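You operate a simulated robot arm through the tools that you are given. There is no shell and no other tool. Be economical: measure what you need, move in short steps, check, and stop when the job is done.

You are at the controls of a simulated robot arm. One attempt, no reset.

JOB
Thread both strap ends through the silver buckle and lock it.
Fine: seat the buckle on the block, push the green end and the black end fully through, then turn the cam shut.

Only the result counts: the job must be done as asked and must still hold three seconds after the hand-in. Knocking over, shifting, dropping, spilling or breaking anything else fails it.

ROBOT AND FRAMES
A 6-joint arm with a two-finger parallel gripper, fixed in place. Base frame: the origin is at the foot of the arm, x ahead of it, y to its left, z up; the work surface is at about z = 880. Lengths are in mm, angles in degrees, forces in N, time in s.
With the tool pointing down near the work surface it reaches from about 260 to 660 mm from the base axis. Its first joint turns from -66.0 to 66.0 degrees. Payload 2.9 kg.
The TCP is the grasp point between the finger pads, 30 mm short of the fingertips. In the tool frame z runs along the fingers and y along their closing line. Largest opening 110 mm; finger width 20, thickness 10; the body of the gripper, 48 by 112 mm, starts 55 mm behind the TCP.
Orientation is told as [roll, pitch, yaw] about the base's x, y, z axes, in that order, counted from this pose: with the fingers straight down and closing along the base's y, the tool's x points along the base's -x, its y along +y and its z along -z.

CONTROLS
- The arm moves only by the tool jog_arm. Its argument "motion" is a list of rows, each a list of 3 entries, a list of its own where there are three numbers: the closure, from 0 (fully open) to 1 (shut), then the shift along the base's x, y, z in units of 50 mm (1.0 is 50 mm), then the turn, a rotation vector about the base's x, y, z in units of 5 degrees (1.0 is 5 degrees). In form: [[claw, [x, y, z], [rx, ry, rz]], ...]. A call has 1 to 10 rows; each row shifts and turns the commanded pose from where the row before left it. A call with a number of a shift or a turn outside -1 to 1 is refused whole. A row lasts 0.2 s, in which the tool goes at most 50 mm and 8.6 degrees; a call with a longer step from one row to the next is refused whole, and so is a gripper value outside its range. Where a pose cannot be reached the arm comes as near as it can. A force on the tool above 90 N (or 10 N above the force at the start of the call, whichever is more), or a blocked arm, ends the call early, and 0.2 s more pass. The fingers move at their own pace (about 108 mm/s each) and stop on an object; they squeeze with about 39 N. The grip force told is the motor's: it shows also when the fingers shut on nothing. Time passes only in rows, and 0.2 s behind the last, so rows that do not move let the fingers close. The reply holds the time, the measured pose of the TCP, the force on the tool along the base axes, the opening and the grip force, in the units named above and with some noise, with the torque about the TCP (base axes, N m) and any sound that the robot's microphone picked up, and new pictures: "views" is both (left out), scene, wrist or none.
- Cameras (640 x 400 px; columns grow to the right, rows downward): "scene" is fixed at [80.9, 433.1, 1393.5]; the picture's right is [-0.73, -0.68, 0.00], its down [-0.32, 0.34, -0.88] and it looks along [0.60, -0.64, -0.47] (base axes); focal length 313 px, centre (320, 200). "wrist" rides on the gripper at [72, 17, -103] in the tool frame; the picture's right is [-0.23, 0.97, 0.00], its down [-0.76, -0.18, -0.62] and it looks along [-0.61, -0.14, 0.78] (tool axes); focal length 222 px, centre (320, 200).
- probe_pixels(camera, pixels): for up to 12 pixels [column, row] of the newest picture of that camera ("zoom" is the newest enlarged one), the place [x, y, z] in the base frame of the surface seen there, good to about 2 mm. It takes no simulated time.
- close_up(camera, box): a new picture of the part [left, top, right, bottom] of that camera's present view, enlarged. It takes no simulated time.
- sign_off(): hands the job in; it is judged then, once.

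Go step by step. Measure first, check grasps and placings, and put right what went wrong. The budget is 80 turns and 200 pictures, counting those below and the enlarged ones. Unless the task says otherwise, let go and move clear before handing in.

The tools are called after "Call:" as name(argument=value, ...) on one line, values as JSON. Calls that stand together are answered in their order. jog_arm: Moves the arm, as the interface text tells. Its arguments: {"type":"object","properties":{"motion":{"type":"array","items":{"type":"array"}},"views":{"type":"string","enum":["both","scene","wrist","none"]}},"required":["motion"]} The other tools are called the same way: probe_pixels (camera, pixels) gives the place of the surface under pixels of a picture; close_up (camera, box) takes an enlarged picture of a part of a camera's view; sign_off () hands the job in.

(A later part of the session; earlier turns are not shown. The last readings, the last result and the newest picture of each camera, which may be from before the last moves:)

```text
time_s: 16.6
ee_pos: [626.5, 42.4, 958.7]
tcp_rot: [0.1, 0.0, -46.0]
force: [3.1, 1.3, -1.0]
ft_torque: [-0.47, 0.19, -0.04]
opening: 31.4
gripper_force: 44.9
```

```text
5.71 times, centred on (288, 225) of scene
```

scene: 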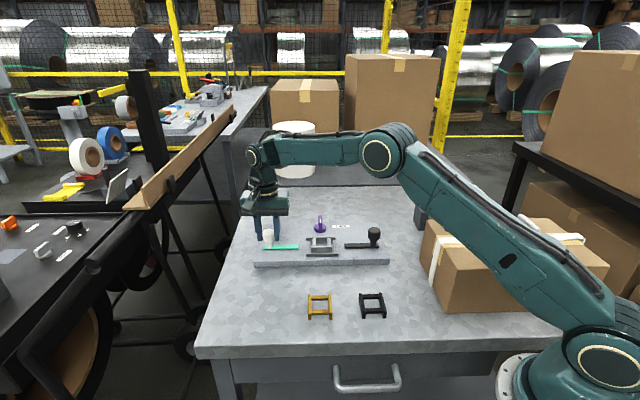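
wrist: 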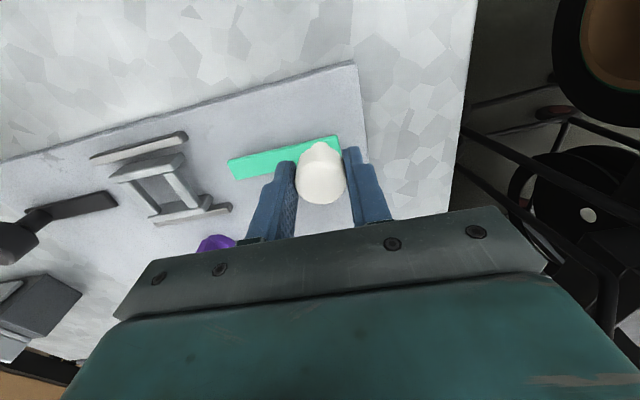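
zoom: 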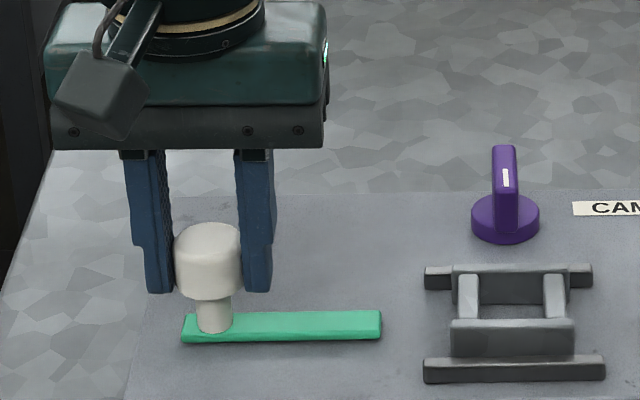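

Knob gripped (31 mm). Sliding inward 20 mm along the strap axis and checking forces.

Call:
jog_arm(motion=[[1, [-0.143, -0.14, 0], [0, 0, 0]], [1, [-0.143, -0.14, 0], [0, 0, 0]], [1, [0, 0, 0], [0, 0, 0]]])

Call:
close_up(camera="scene", box=[232, 190, 344, 260])

```text
time_s: 17.4
ee_pos: [612.9, 30.0, 957.7]
tcp_rot: [0.0, 0.0, -46.0]
force: [-2.6, 4.3, 10.4]
ft_torque: [-0.52, 0.64, -0.14]
opening: 31.5
gripper_force: 44.4
```

scene: 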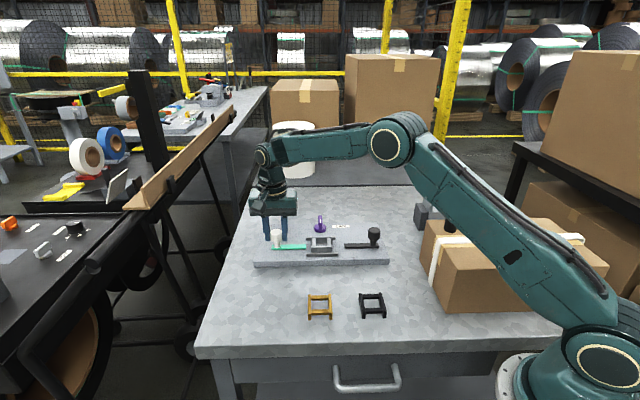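
wrist: 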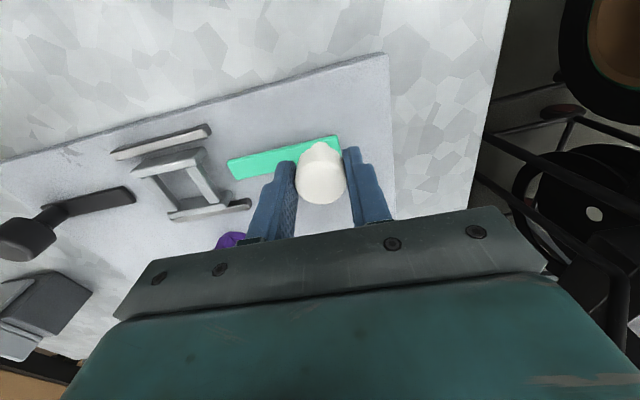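

```text
5.71 times, centred on (288, 225) of scene
```

zoom: 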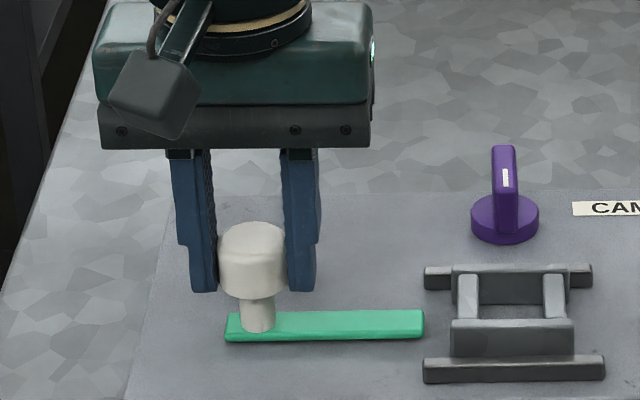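

Strap slides cleanly, tip ~41 mm from centre and lined up with the opening. Continuing 20 mm under the first crossbar.

Call:
jog_arm(motion=[[1, [-0.143, -0.14, 0.01], [0, 0, 0]], [1, [-0.143, -0.14, 0], [0, 0, 0]], [1, [0, 0, 0], [0, 0, 0]]])

Call:
close_up(camera="scene", box=[250, 200, 346, 260])

```text
time_s: 18.2
ee_pos: [599.5, 14.1, 958.7]
tcp_rot: [0.0, 0.1, -45.8]
force: [-13.3, 15.4, 7.1]
ft_torque: [0.76, -0.61, 0.11]
opening: 31.2
gripper_force: 45.0
```

scene: 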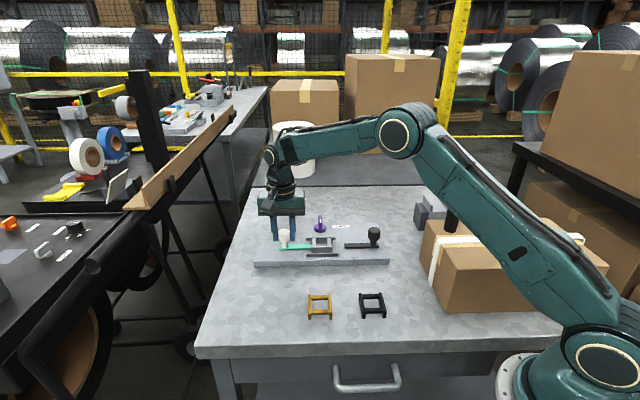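
wrist: 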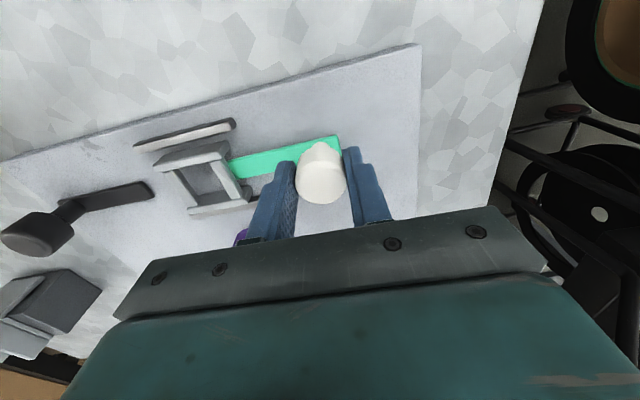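

```text
6.67 times, centred on (298, 230) of scene
```

zoom: 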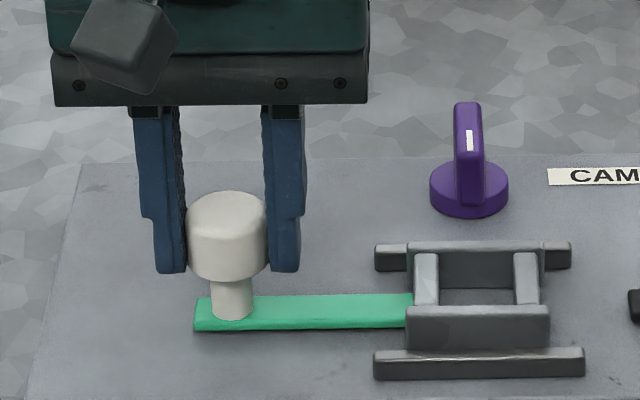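

Side load of ~20 N toward +v suggests the strap's track runs nearer 45.5°. Easing +1 mm in v and reading forces.

Call:
jog_arm(motion=[[1, [-0.014, 0.014, 0], [0, 0, 0]], [1, [0, 0, 0], [0, 0, 0]]], views="none")

Call:
close_up(camera="wrist", box=[120, 90, 360, 240])

```text
time_s: 18.8
ee_pos: [599.9, 16.0, 958.3]
tcp_rot: [0.1, -0.2, -46.0]
force: [-8.0, 7.6, 2.7]
ft_torque: [1.1, 0.05, 0.59]
opening: 31.4
gripper_force: 45.2
```

```text
2.67 times, centred on (240, 165) of wrist
```

zoom: 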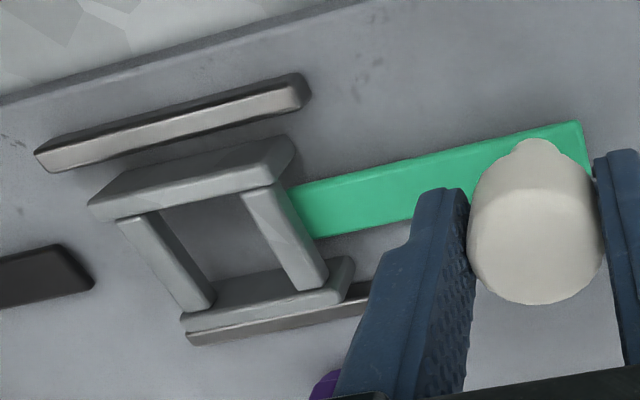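

Load fell to ~11 N; strap is under the bar with room on both sides. Continuing 10 mm along 45.5° with a slight further correction.

Call:
jog_arm(motion=[[1, [-0.077, -0.064, 0], [0, 0, 0]], [1, [-0.07, -0.071, 0], [0, 0, 0]], [1, [0, 0, 0], [0, 0, 0]]], views="scene")

Call:
close_up(camera="scene", box=[266, 210, 346, 260])

```text
time_s: 19.6
ee_pos: [592.9, 8.0, 957.9]
tcp_rot: [0.0, -0.1, -46.3]
force: [9.1, -4.1, -10.9]
ft_torque: [-0.49, 0.3, -0.04]
opening: 31.7
gripper_force: 45.3
```

scene: 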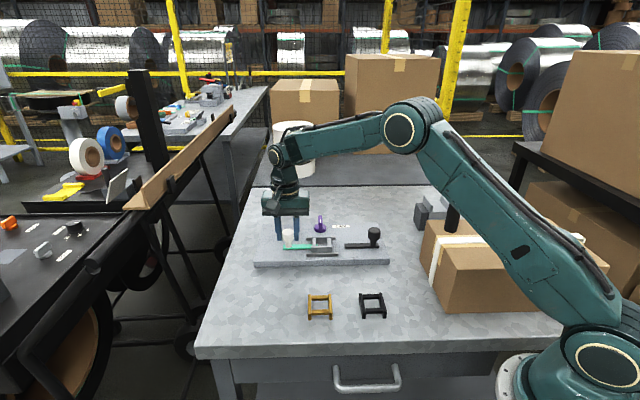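

```text
8.00 times, centred on (306, 235) of scene
```

zoom: 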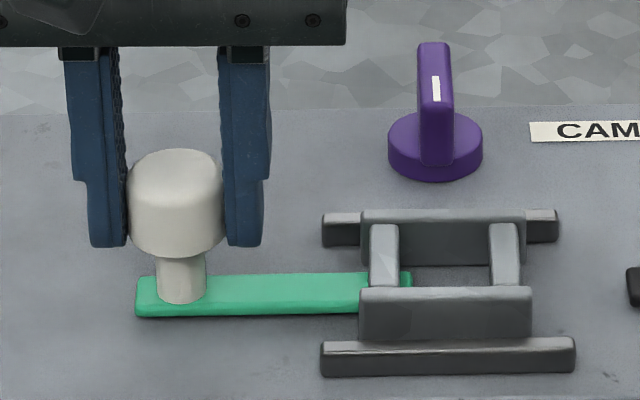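

Tip is now showing inside the buckle (px 412). Advancing 6 mm more, feeling for a stop.

Call:
jog_arm(motion=[[1, [-0.042, -0.043, 0], [0, 0, 0]], [1, [-0.042, -0.043, 0], [0, 0, 0]], [1, [0, 0, 0], [0, 0, 0]]], views="none")

Call:
close_up(camera="scene", box=[266, 210, 346, 260])

```text
time_s: 20.4
ee_pos: [592.2, 8.8, 958.5]
tcp_rot: [0.5, -0.5, -45.7]
force: [44.7, 21.4, -22.2]
ft_torque: [0.31, 0.49, -0.15]
opening: 31.6
gripper_force: 45.2
```

```text
8.00 times, centred on (306, 235) of scene
```

zoom: 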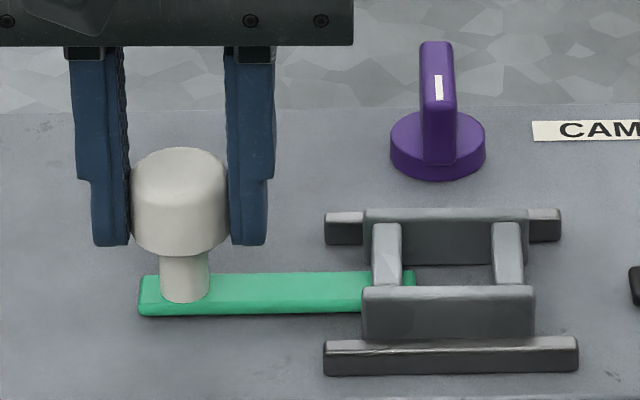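

The strap met firm resistance (~50 N along the axis) with its tip just inside the bar at px 414, and the whole picture seems ~3 px shifted. Backing off the command to unload, then comparing fixed references.

Call:
jog_arm(motion=[[1, [0.07, 0.072, 0], [0, 0, 0]], [1, [0, 0, 0], [0, 0, 0]]], views="both")

Call:
close_up(camera="scene", box=[266, 210, 346, 260])

Call:
close_up(camera="scene", box=[240, 200, 400, 300])

Call:
close_up(camera="wrist", box=[120, 90, 360, 240])

```text
time_s: 21.0
ee_pos: [591.7, 8.6, 957.9]
tcp_rot: [0.0, 0.0, -46.2]
force: [11.5, 6.1, -7.0]
ft_torque: [-0.8, -0.52, 0.29]
opening: 31.6
gripper_force: 45.1
```

scene: 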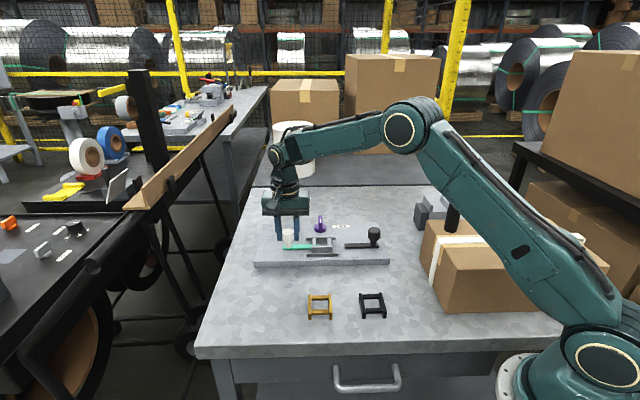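
wrist: 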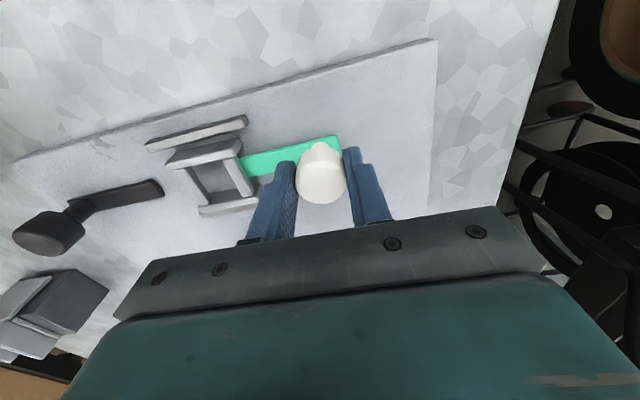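

```text
8.00 times, centred on (306, 235) of scene
```

zoom: 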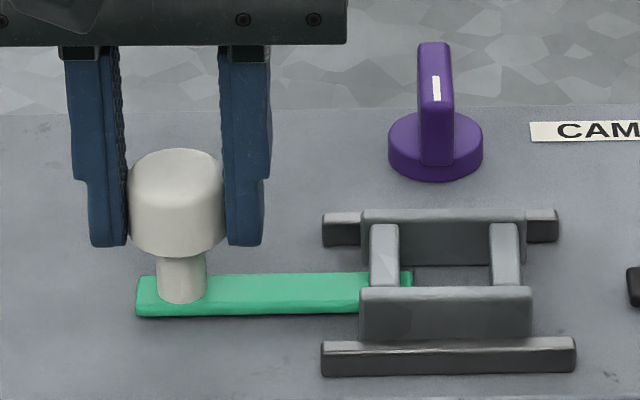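

```text
4.00 times, centred on (320, 250) of scene
```

zoom: 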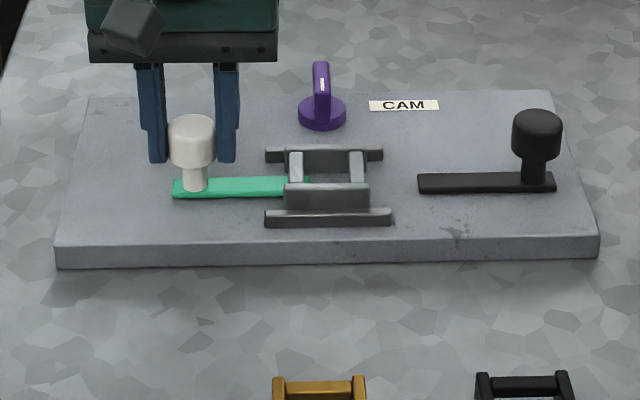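

```text
2.67 times, centred on (240, 165) of wrist
```

zoom: 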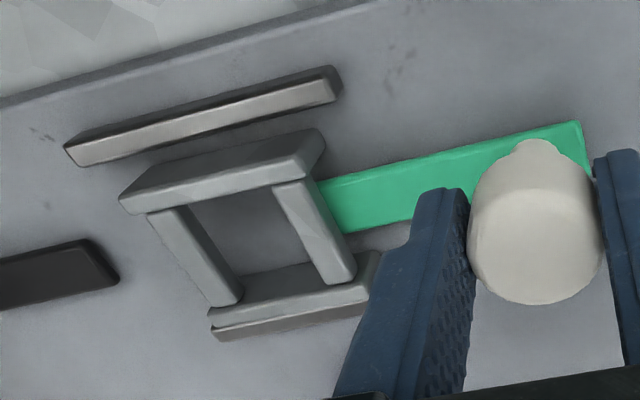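

Board is back exactly at its original pixels, so that was elastic. I'll retry the push with the side load trimmed out, to tell a true end stop from a bind.

Call:
jog_arm(motion=[[1, [-0.03, -0.045, -0.01], [0, 0, 0]], [1, [-0.04, -0.04, 0], [0, 0, 0]], [1, [-0.04, -0.04, 0], [0, 0, 0]], [1, [0, 0, 0], [0, 0, 0]]], views="none")

Call:
close_up(camera="scene", box=[266, 210, 346, 260])

```text
time_s: 22.0
ee_pos: [592.2, 7.9, 959.3]
tcp_rot: [0.8, -0.6, -45.3]
force: [50.7, 38.2, -20.3]
ft_torque: [0.26, 0.19, 0.0]
opening: 31.6
gripper_force: 45.0
```

```text
8.00 times, centred on (306, 235) of scene
```

zoom: 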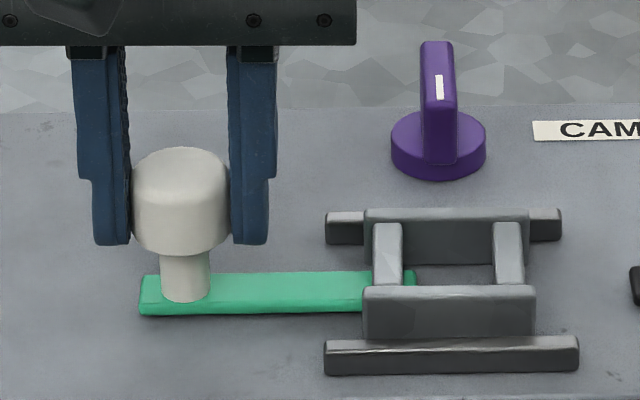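

Same position under 63 N, so this is the end stop: green is fully through. Unloading, releasing and rising.

Call:
jog_arm(motion=[[1, [0.1, 0.1, 0], [0, 0, 0]], [0.5, [0, 0, 0], [0, 0, 0]], [0.4, [0, 0, 0], [0, 0, 0]], [0.4, [0, 0, 0.5], [0, 0, 0]], [0.4, [0, 0, 0.9], [0, 0, 0]]])

Call:
close_up(camera="scene", box=[266, 210, 346, 260])

```text
time_s: 23.2
ee_pos: [590.5, 6.7, 1028.4]
tcp_rot: [0.0, 0.0, -46.0]
force: [-0.6, 1.1, 0.4]
ft_torque: [0.01, 0.01, 0.01]
opening: 66.0
gripper_force: 0.1
```

scene: 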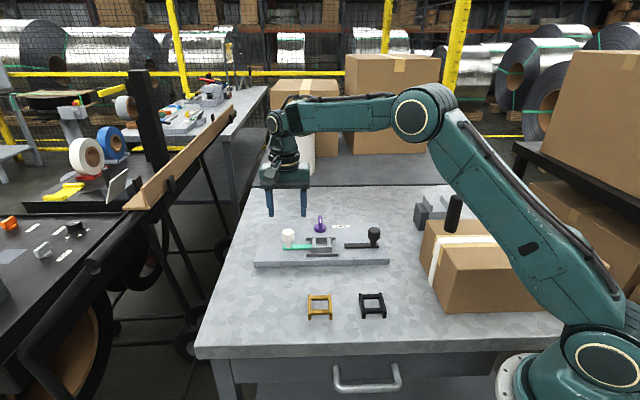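
wrist: 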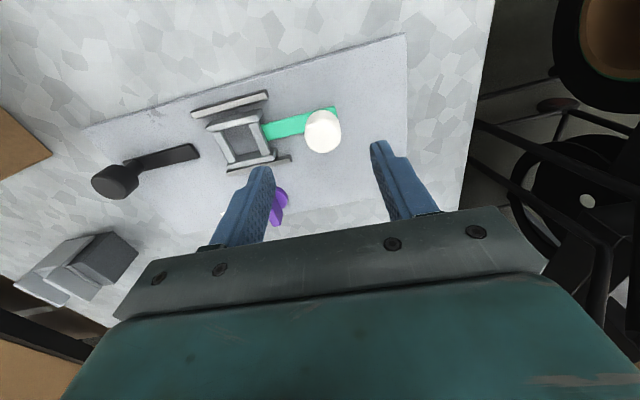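

```text
8.00 times, centred on (306, 235) of scene
```

zoom: 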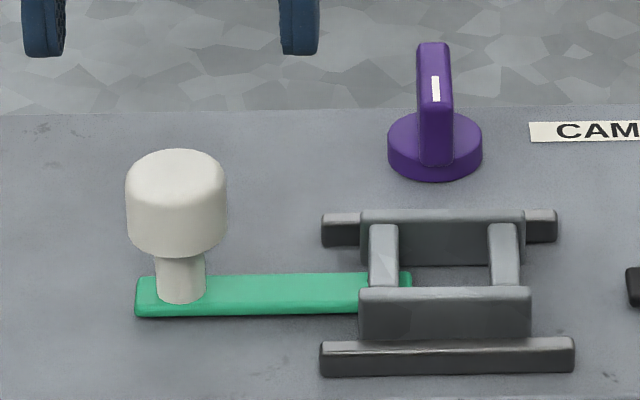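

Green holds in place. Before moving to the black knob, checking the neighbouring box and block positions.

Call:
probe_pixels(camera="scene", pixels=[[428, 225], [455, 197], [432, 250], [418, 215], [425, 232], [440, 262], [375, 230], [374, 238], [440, 300]])

```text
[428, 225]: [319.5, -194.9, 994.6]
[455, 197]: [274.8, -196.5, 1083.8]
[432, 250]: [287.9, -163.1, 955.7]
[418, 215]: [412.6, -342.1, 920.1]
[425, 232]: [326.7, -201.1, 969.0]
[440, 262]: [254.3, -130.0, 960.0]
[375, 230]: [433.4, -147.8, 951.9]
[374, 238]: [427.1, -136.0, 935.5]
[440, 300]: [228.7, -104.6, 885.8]
```

Box corner is at (320,-195), well clear. Moving above the black knob at z≈1015.

Call:
jog_arm(motion=[[0.4, [-0.62, -0.61, 0.3], [0, 0, 0]], [0.4, [-0.62, -0.61, 0], [0, 0, 0]], [0.4, [-0.62, -0.61, 0], [0, 0, 0]], [0.4, [-0.62, -0.61, 0], [0, 0, 0]], [0.4, [-0.62, -0.61, -0.2], [0, 0, 0]], [0.4, [0, 0, -0.4], [0, 0, 0]], [0.4, [0, 0, 0], [0, 0, 0]]])

Call:
close_up(camera="wrist", box=[220, 80, 444, 220])

```text
time_s: 24.8
ee_pos: [435.6, -146.4, 1011.8]
tcp_rot: [0.0, -0.1, -46.0]
force: [-0.4, 0.3, 0.1]
ft_torque: [-0.01, 0.01, -0.01]
opening: 66.1
gripper_force: 0.1
```

scene: 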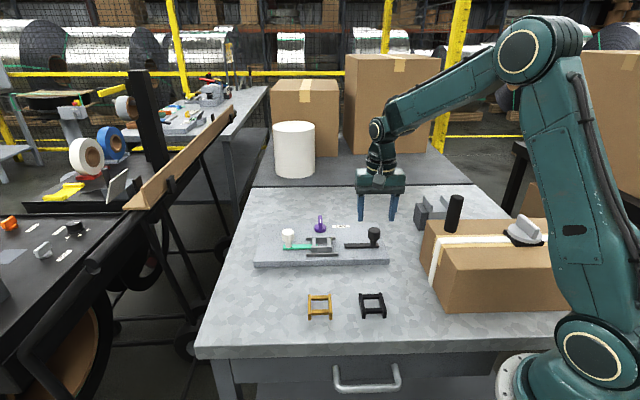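
wrist: 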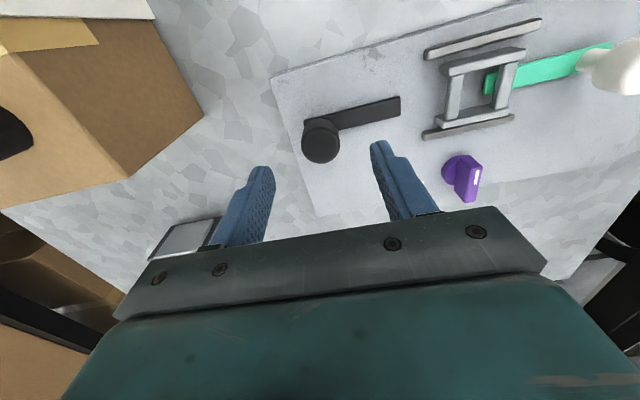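

```text
2.86 times, centred on (332, 150) of wrist
```

zoom: 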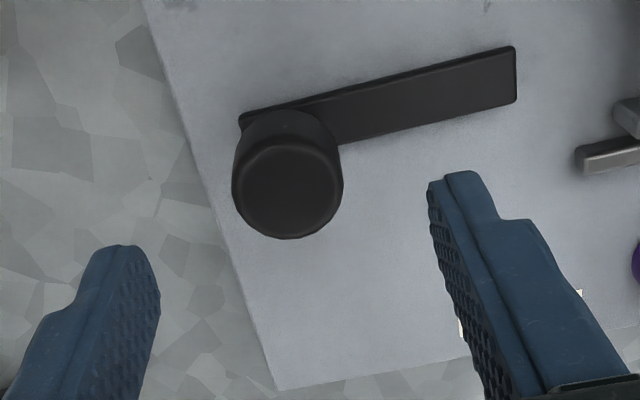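

Call:
probe_pixels(camera="zoom", pixels=[[238, 188], [338, 185], [288, 234], [286, 145], [288, 190], [512, 75], [420, 93], [345, 110]])

```text
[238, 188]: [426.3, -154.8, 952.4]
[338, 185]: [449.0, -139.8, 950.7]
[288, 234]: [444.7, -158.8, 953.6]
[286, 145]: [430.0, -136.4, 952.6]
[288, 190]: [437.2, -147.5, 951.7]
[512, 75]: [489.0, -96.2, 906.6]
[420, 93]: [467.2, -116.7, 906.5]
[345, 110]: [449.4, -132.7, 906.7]
```

Black knob centre is (437.5,-147.4). Aligning, lowering and gripping.

Call:
jog_arm(motion=[[0.4, [0.038, -0.02, -0.35], [0, 0, 0]], [0.4, [0, 0, -0.45], [0, 0, 0]], [0.4, [0, 0, -0.28], [0, 0, 0]], [0.65, [0, 0, 0], [0, 0, 0]], [1, [0, 0, 0], [0, 0, 0]], [1, [0, 0, 0], [0, 0, 0]]])

Call:
close_up(camera="scene", box=[300, 190, 412, 260])

```text
time_s: 26.2
ee_pos: [437.7, -146.8, 959.1]
tcp_rot: [0.0, 0.0, -46.2]
force: [-3.4, -1.6, -0.8]
ft_torque: [0.61, -0.75, -0.1]
opening: 31.2
gripper_force: 44.7
```

scene: 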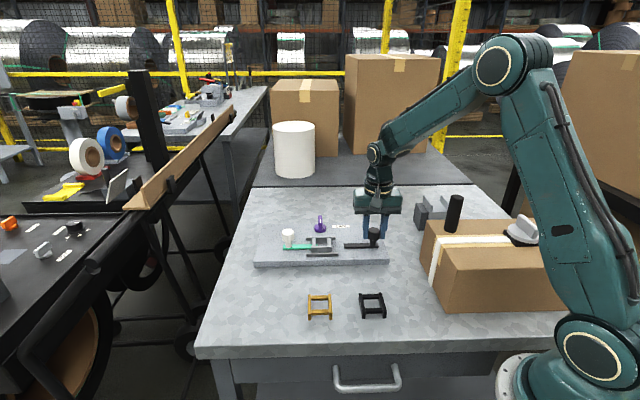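
wrist: 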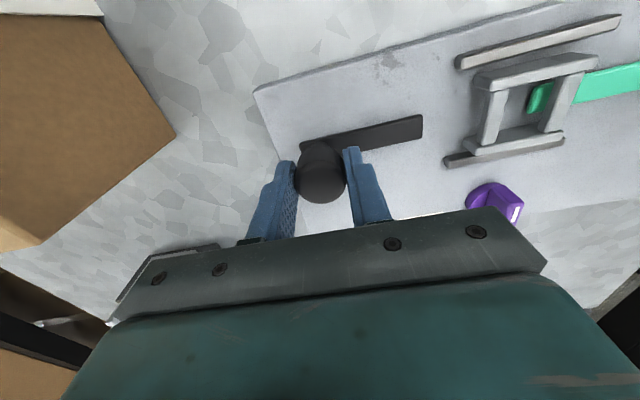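

```text
5.71 times, centred on (356, 225) of scene
```

zoom: 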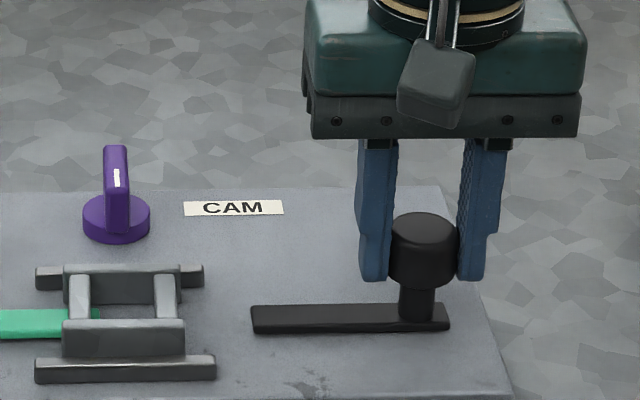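

Black knob gripped. Sliding 20 mm inward along 44.8°.

Call:
jog_arm(motion=[[1, [0.142, 0.141, 0], [0, 0, 0]], [1, [0.142, 0.141, 0], [0, 0, 0]], [1, [0, 0, 0], [0, 0, 0]]], views="none")

Call:
close_up(camera="scene", box=[290, 200, 386, 260])

```text
time_s: 27.0
ee_pos: [452.9, -131.6, 957.7]
tcp_rot: [0.0, 0.1, -45.9]
force: [-8.4, 10.5, 9.4]
ft_torque: [-0.46, 0.0, -0.16]
opening: 31.7
gripper_force: 45.1
```

```text
6.67 times, centred on (338, 230) of scene
```

zoom: 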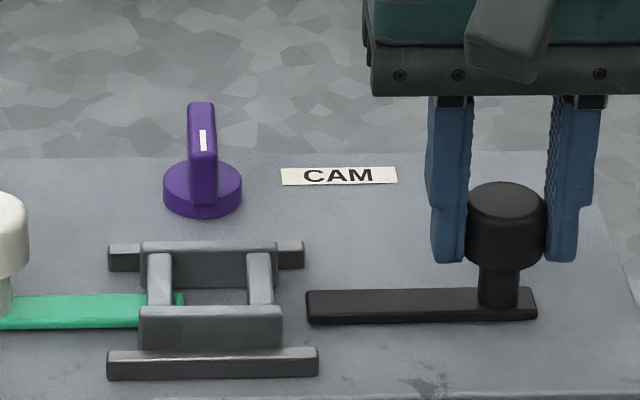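

Sliding fine with a 13 N side load toward +v; trimming 0.7 mm and advancing 16 mm.

Call:
jog_arm(motion=[[1, [0.132, 0.151, 0.01], [0, 0, 0]], [1, [0.085, 0.085, 0], [0, 0, 0]], [1, [0, 0, 0], [0, 0, 0]]], views="none")

Call:
close_up(camera="scene", box=[290, 200, 386, 260])

```text
time_s: 27.8
ee_pos: [464.0, -121.8, 958.3]
tcp_rot: [-0.1, 0.0, -46.0]
force: [-2.1, 0.0, -15.1]
ft_torque: [0.51, -0.71, 0.34]
opening: 31.4
gripper_force: 44.7
```

```text
6.67 times, centred on (338, 230) of scene
```

zoom: 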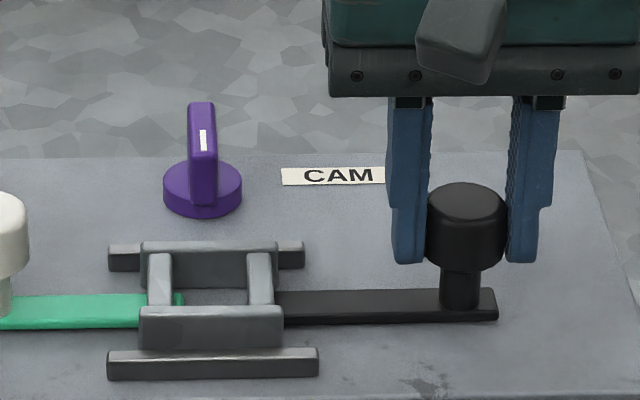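

Tip is entering under the right bar with little side load. Advancing 12 mm more toward the stop.

Call:
jog_arm(motion=[[1, [0.085, 0.085, 0], [0, 0, 0]], [1, [0.085, 0.085, 0], [0, 0, 0]], [1, [0, 0, 0], [0, 0, 0]]], views="none")

Call:
close_up(camera="scene", box=[290, 200, 386, 260])

```text
time_s: 28.6
ee_pos: [471.5, -112.6, 958.0]
tcp_rot: [0.0, 0.0, -46.2]
force: [4.3, -1.7, -26.2]
ft_torque: [0.37, -0.58, -0.26]
opening: 31.4
gripper_force: 44.8
```

```text
6.67 times, centred on (338, 230) of scene
```

zoom: 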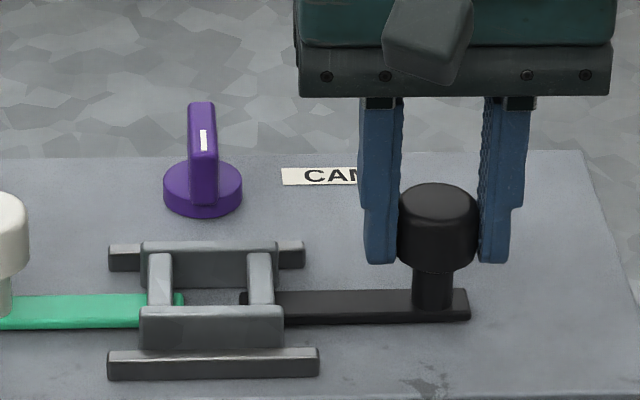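

Black tip now shows inside the bar (px 242), mirror image of the green. Pushing a bit more to confirm the stop.

Call:
jog_arm(motion=[[1, [0.05, 0.05, -0.02], [0, 0, 0]], [1, [0.05, 0.05, 0], [0, 0, 0]], [1, [0, 0, 0], [0, 0, 0]]], views="none")

Call:
close_up(camera="scene", box=[290, 200, 386, 260])

```text
time_s: 29.4
ee_pos: [472.8, -112.3, 957.7]
tcp_rot: [-0.3, 0.2, -46.6]
force: [-24.5, -26.7, -4.9]
ft_torque: [0.44, 0.44, 0.08]
opening: 31.4
gripper_force: 44.8
```

```text
6.67 times, centred on (338, 230) of scene
```

zoom: 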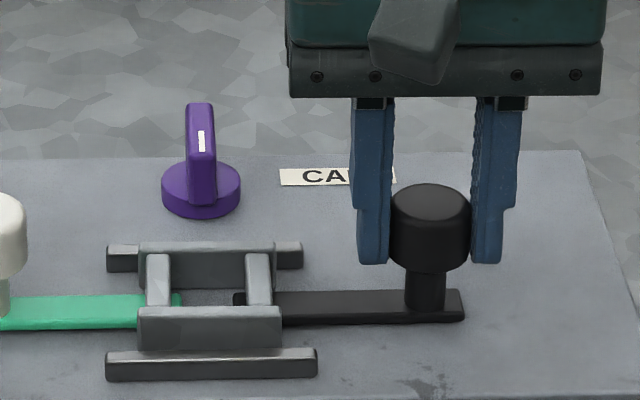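

36 N along the axis now; one firmer press to confirm, then unload.

Call:
jog_arm(motion=[[1, [0.05, 0.05, 0], [0, 0, 0]], [1, [0, 0, 0], [0, 0, 0]]], views="none")

Call:
jog_arm(motion=[[1, [-0.11, -0.11, 0], [0, 0, 0]], [0.5, [0, 0, 0], [0, 0, 0]], [0.4, [0, 0, 0], [0, 0, 0]], [0.4, [0, 0, 0.5], [0, 0, 0]], [0.4, [0, 0, 0.9], [0, 0, 0]]])

Call:
close_up(camera="scene", box=[272, 200, 368, 260])

```text
time_s: 30.0
ee_pos: [473.5, -112.3, 958.7]
tcp_rot: [-0.8, 0.3, -47.1]
force: [-42.3, -32.5, 5.0]
ft_torque: [-0.39, -0.32, -0.16]
opening: 31.7
gripper_force: 45.0
```

```text
time_s: 31.2
ee_pos: [470.7, -112.2, 1033.1]
tcp_rot: [0.0, 0.0, -46.0]
force: [0.5, 0.4, -1.2]
ft_torque: [0.0, -0.02, 0.01]
opening: 65.9
gripper_force: 0.0
```

scene: 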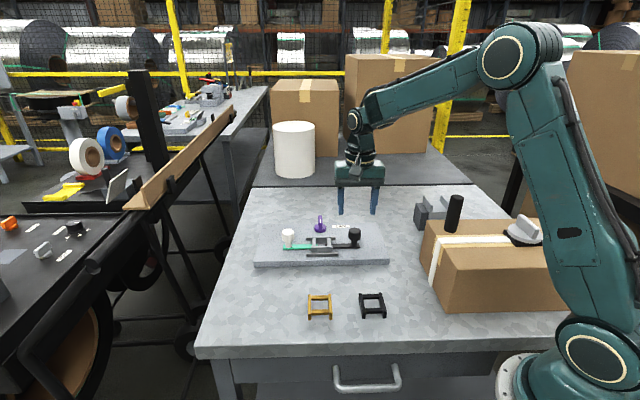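
wrist: 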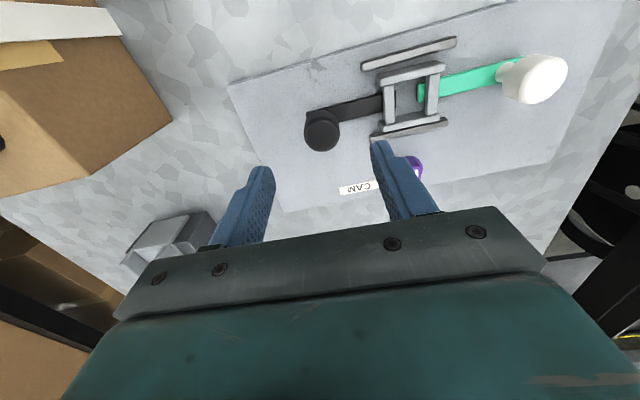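

```text
6.67 times, centred on (320, 230) of scene
```

zoom: 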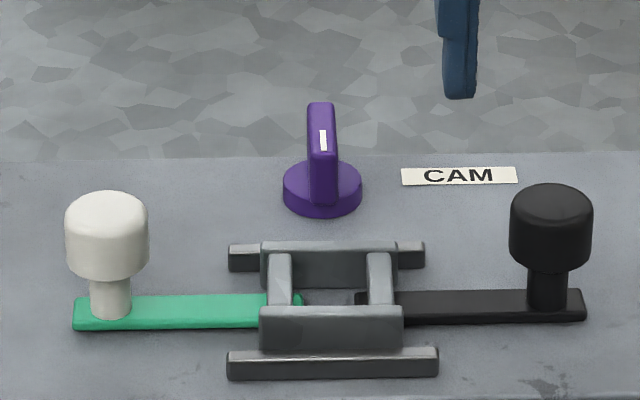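

Both straps are symmetric inside the buckle (tips px 303 and 354, buckle mid 330). Now moving above the purple cam at about (588,-108).

Call:
jog_arm(motion=[[0.4, [0.59, 0.02, 0], [0, 0, 0]], [0.4, [0.59, 0.02, 0], [0, 0, 0]], [0.4, [0.59, 0.02, 0], [0, 0, 0]], [0.4, [0.59, 0.02, -0.2], [0, 0, 0]], [0.4, [0, 0, -0.3], [0, 0, 0]], [0.4, [0, 0, 0], [0, 0, 0]]])

Call:
close_up(camera="scene", box=[296, 206, 344, 236])

Call:
close_up(camera="wrist", box=[220, 80, 444, 220])

```text
time_s: 32.6
ee_pos: [591.5, -105.3, 1003.8]
tcp_rot: [-0.1, 0.0, -46.0]
force: [0.2, 0.5, 0.0]
ft_torque: [-0.02, 0.02, 0.0]
opening: 65.8
gripper_force: 0.1
```

scene: 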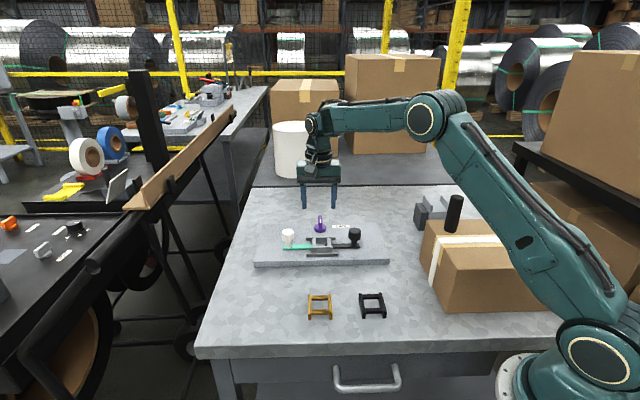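
wrist: 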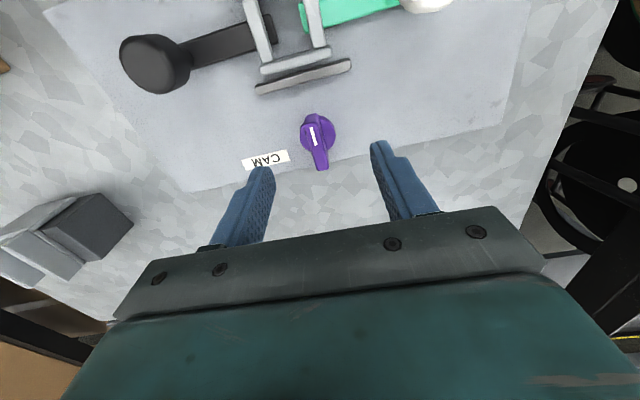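

```text
13.33 times, centred on (320, 221) of scene
```

zoom: 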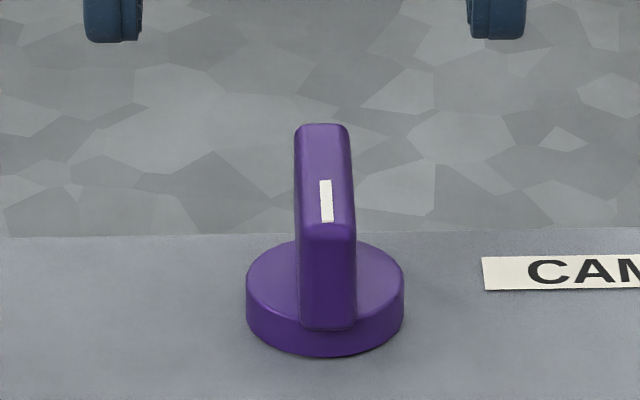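

```text
2.86 times, centred on (332, 150) of wrist
```

zoom: 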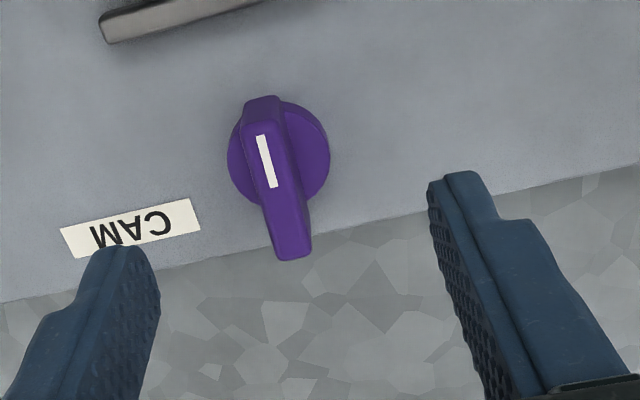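

The fin is a lever running along v, overhanging the disc at the rear. Probing disc and fin.

Call:
probe_pixels(camera="zoom", pixels=[[234, 165], [324, 160], [300, 110], [250, 195], [320, 190], [256, 130], [283, 125], [278, 248], [308, 245], [268, 160], [290, 200], [262, 102]])

```text
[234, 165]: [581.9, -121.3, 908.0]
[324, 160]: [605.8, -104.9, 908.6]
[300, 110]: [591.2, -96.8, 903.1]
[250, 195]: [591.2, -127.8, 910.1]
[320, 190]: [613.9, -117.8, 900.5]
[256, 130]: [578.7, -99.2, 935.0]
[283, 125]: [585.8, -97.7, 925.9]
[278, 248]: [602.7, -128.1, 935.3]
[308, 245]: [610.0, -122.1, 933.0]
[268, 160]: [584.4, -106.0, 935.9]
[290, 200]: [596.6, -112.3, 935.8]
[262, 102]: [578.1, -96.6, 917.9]
```

Cam centre is about (593,-112), fin ~10 thick × 38 long, z 910–935. Lowering over it and gripping the fin.

Call:
jog_arm(motion=[[0.55, [0.03, -0.134, -0.2], [0, 0, 0]], [0.6, [0, 0, -0.4], [0, 0, 0]], [0.6, [0, 0, -0.35], [0, 0, 0]], [0.6, [0, 0, -0.2], [0, 0, 0]], [0.6, [0, 0, 0], [0, 0, 0]]])

Call:
close_up(camera="scene", box=[280, 190, 360, 250])

Call:
close_up(camera="wrist", box=[220, 80, 444, 220])

```text
time_s: 33.8
ee_pos: [592.9, -112.3, 946.7]
tcp_rot: [0.0, 0.0, -46.1]
force: [0.6, 0.7, 0.6]
ft_torque: [-0.01, -0.01, 0.01]
opening: 44.1
gripper_force: 0.1
```

scene: 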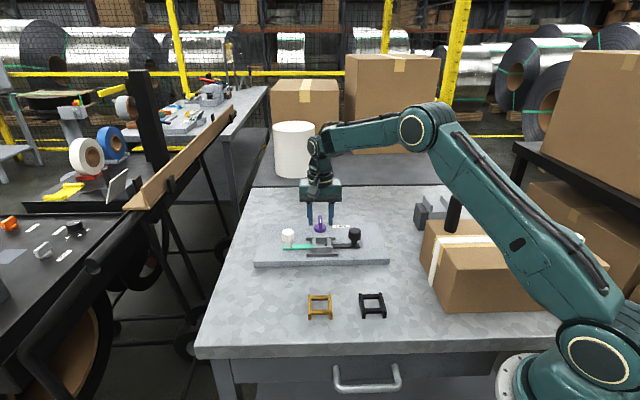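
wrist: 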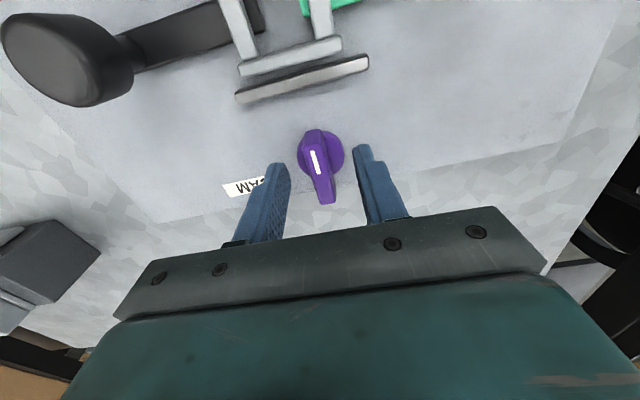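

```text
6.67 times, centred on (320, 220) of scene
```

zoom: 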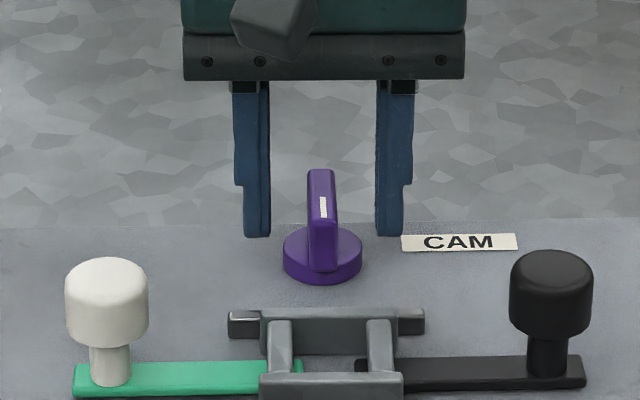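

```text
2.86 times, centred on (332, 150) of wrist
```

zoom: 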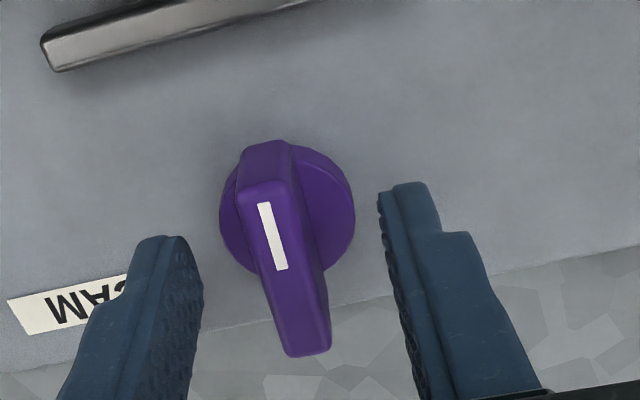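

Fingers straddle the fin with matching height and centring (mid px 320 vs disc 322). Closing on the fin.

Call:
jog_arm(motion=[[0.8, [0, 0, 0], [0, 0, 0]], [1, [0, 0, 0], [0, 0, 0]], [1, [0, 0, 0], [0, 0, 0]]], views="none")

Call:
jog_arm(motion=[[1, [0, 0, 0], [0, 0, 0.8]], [1, [0, 0, 0], [0, 0, 0.8]], [1, [0, 0, 0], [0, 0, 0]]])

Call:
close_up(camera="scene", box=[280, 190, 360, 250])

```text
time_s: 34.6
ee_pos: [593.9, -113.1, 947.6]
tcp_rot: [0.0, 0.0, -46.0]
force: [3.0, 1.7, -2.3]
ft_torque: [-0.1, -0.17, 0.06]
opening: 11.8
gripper_force: 44.8
```

```text
time_s: 35.4
ee_pos: [594.7, -113.2, 946.4]
tcp_rot: [-0.1, 0.0, -38.0]
force: [8.3, 2.7, 2.0]
ft_torque: [-0.08, -0.11, -1.22]
opening: 13.5
gripper_force: 44.8
```

scene: 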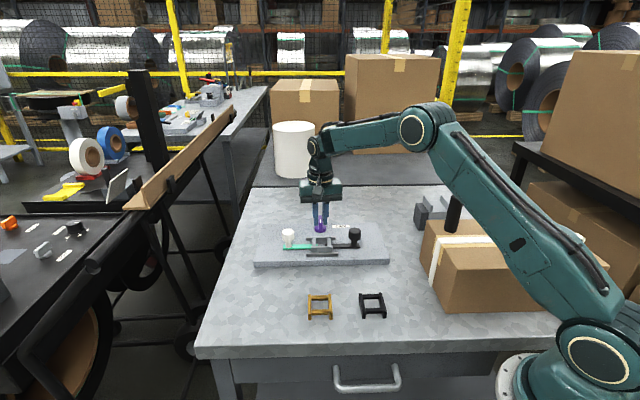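
wrist: 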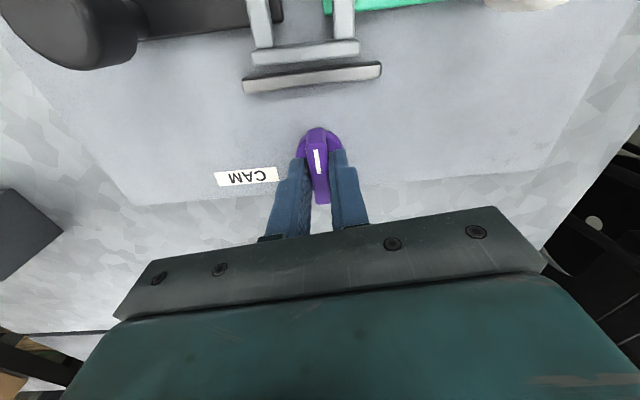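

```text
6.67 times, centred on (320, 220) of scene
```

zoom: 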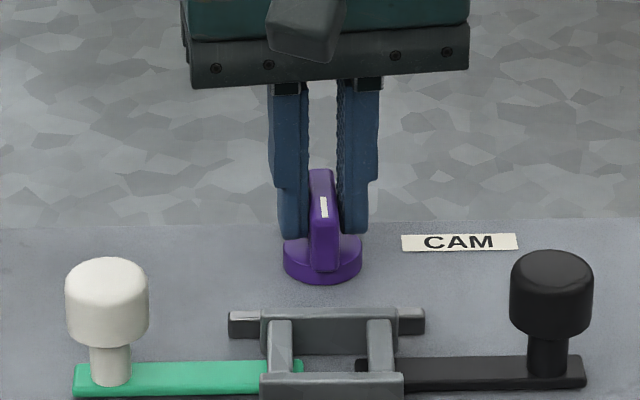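

Turning counter-clockwise is resisted (-1.2 N·m, the fin stayed put), so that's the wrong way. Turning back and 10° clockwise.

Call:
jog_arm(motion=[[1, [0, 0, 0], [0, 0, -0.8]], [1, [0, 0, 0], [0, 0, -0.8]], [1, [0, 0, 0], [0, 0, -1]], [1, [0, 0, 0], [0, 0, -1]], [1, [0, 0, 0], [0, 0, 0]]], views="none")

Call:
close_up(camera="scene", box=[280, 190, 360, 250])

```text
time_s: 36.6
ee_pos: [595.1, -111.8, 947.0]
tcp_rot: [0.1, 0.0, -56.0]
force: [3.3, 7.3, 19.1]
ft_torque: [1.21, 0.77, 0.02]
opening: 11.8
gripper_force: 45.1
```

```text
6.67 times, centred on (320, 220) of scene
```

zoom: 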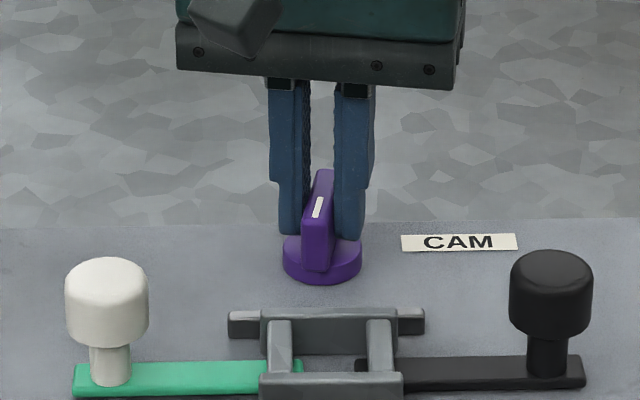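

The cam turns clockwise with no resistance (fin visibly rotated). Continuing 30° clockwise.

Call:
jog_arm(motion=[[1, [0, 0, 0.01], [0, 0, -1]], [1, [0, 0, 0], [0, 0, -1]], [1, [0, 0, 0], [0, 0, -1]], [1, [0, 0, 0], [0, 0, -1]], [1, [0, 0, 0], [0, 0, -1]], [1, [0, 0, 0], [0, 0, -1]], [1, [0, 0, 0], [0, 0, 0]]], views="none")

Call:
close_up(camera="scene", box=[280, 190, 360, 250])

```text
time_s: 38.2
ee_pos: [593.0, -113.5, 947.6]
tcp_rot: [0.2, -0.1, -86.0]
force: [22.0, 14.9, 8.9]
ft_torque: [-0.07, -0.22, 0.01]
opening: 11.8
gripper_force: 45.1
```

```text
6.67 times, centred on (320, 220) of scene
```

zoom: 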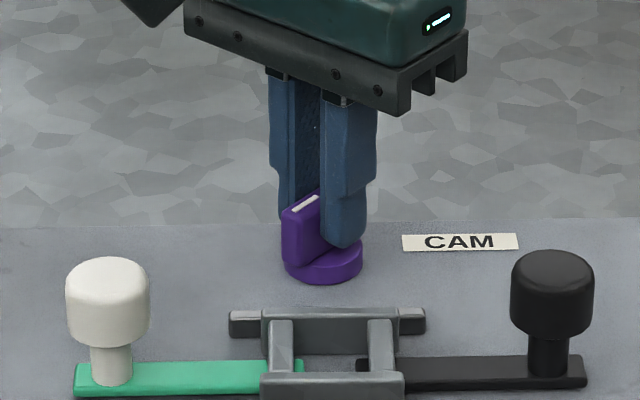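

Turned 40° so far, with a 27 N side load; easing 1 mm along it and continuing 30°.

Call:
jog_arm(motion=[[1, [0.016, 0.011, 0], [0, 0, -1]], [1, [0, 0, 0], [0, 0, -1]], [1, [0, 0, 0], [0, 0, -1]], [1, [0, 0, 0], [0, 0, -1]], [1, [0, 0, 0], [0, 0, -1]], [1, [0, 0, 0], [0, 0, -1]], [1, [0, 0, 0], [0, 0, 0]]], views="none")

Call:
close_up(camera="scene", box=[280, 190, 360, 250])

```text
time_s: 39.8
ee_pos: [593.5, -112.2, 947.5]
tcp_rot: [0.2, 0.0, -116.0]
force: [18.8, 1.9, 0.7]
ft_torque: [-0.13, -0.15, 0.77]
opening: 11.9
gripper_force: 44.9
```

```text
6.67 times, centred on (320, 220) of scene
```

zoom: 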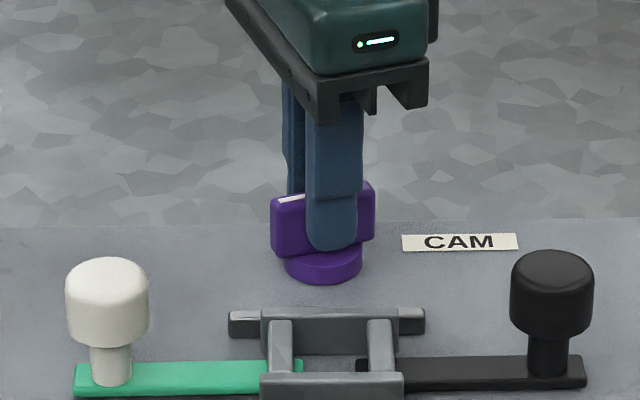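

70° turned, with a 0.8 N·m torque starting. Continuing toward 90° and watching torque.

Call:
jog_arm(motion=[[1, [0.012, 0, 0], [0, 0, -1]], [1, [0, 0, 0], [0, 0, -1]], [1, [0, 0, 0], [0, 0, -1]], [1, [0, 0, 0], [0, 0, -1]], [1, [0, 0, 0], [0, 0, 0]]], views="none")

Call:
close_up(camera="scene", box=[280, 190, 360, 250])

```text
time_s: 41.0
ee_pos: [595.1, -112.3, 946.8]
tcp_rot: [0.1, 0.0, -135.9]
force: [15.5, 0.2, -0.2]
ft_torque: [0.22, -0.31, 1.64]
opening: 19.4
gripper_force: 45.6
```

```text
6.67 times, centred on (320, 220) of scene
```

zoom: 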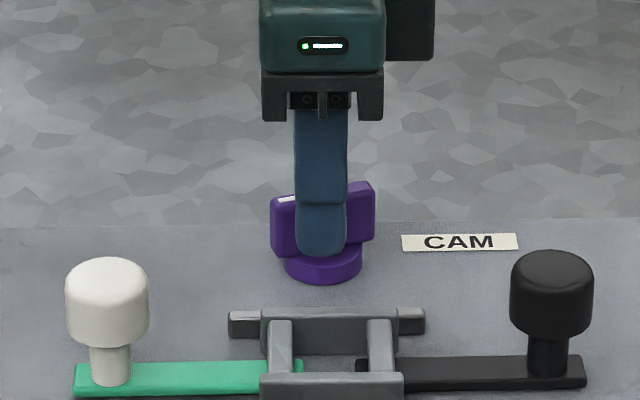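

The fin stopped at ~70° while fingers wedged (1.6 N·m, opening 19 mm), so the cam is at its shut stop. Opening and rising straight up, then inspecting.

Call:
jog_arm(motion=[[0.7, [0, 0, 0], [0, 0, 0]], [0.6, [0, 0, 0], [0, 0, 0]], [0.6, [0, 0, 0.4], [0, 0, 0]], [0.6, [0, 0, 0.9], [0, 0, 0]], [0.6, [0, 0, 0.9], [0, 0, 0]]])

Call:
close_up(camera="scene", box=[264, 200, 376, 270])

Call:
close_up(camera="scene", box=[296, 206, 344, 236])

```text
time_s: 42.2
ee_pos: [593.5, -113.7, 1054.5]
tcp_rot: [-0.1, 0.0, -136.0]
force: [-0.3, -0.6, 0.8]
ft_torque: [0.03, -0.05, -0.01]
opening: 44.1
gripper_force: 0.1
```

scene: 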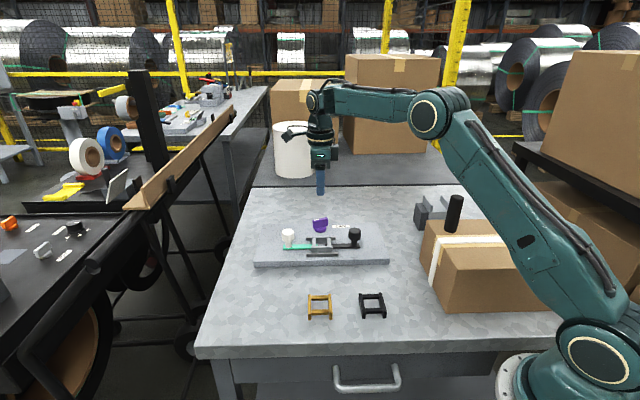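
wrist: 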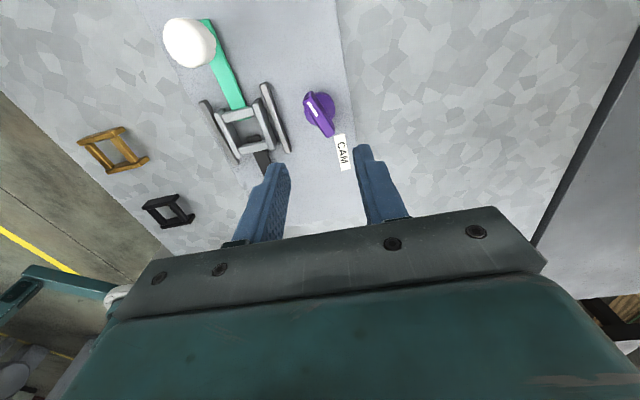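

```text
5.71 times, centred on (320, 235) of scene
```

zoom: 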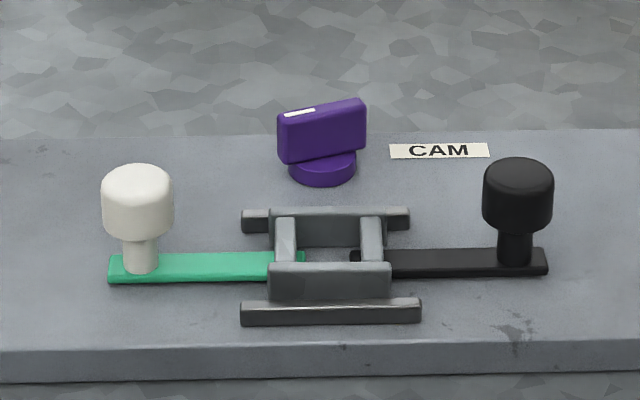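

```text
13.33 times, centred on (320, 221) of scene
```

zoom: 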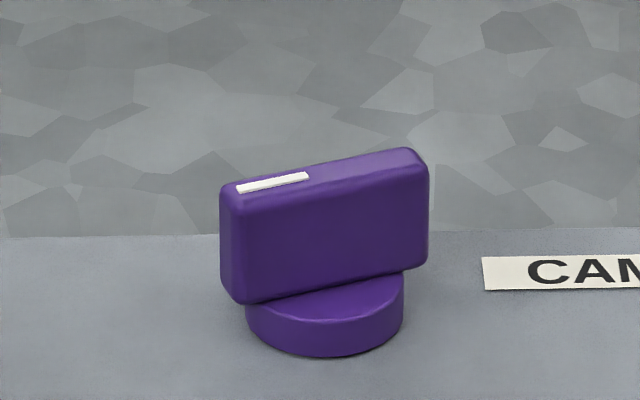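

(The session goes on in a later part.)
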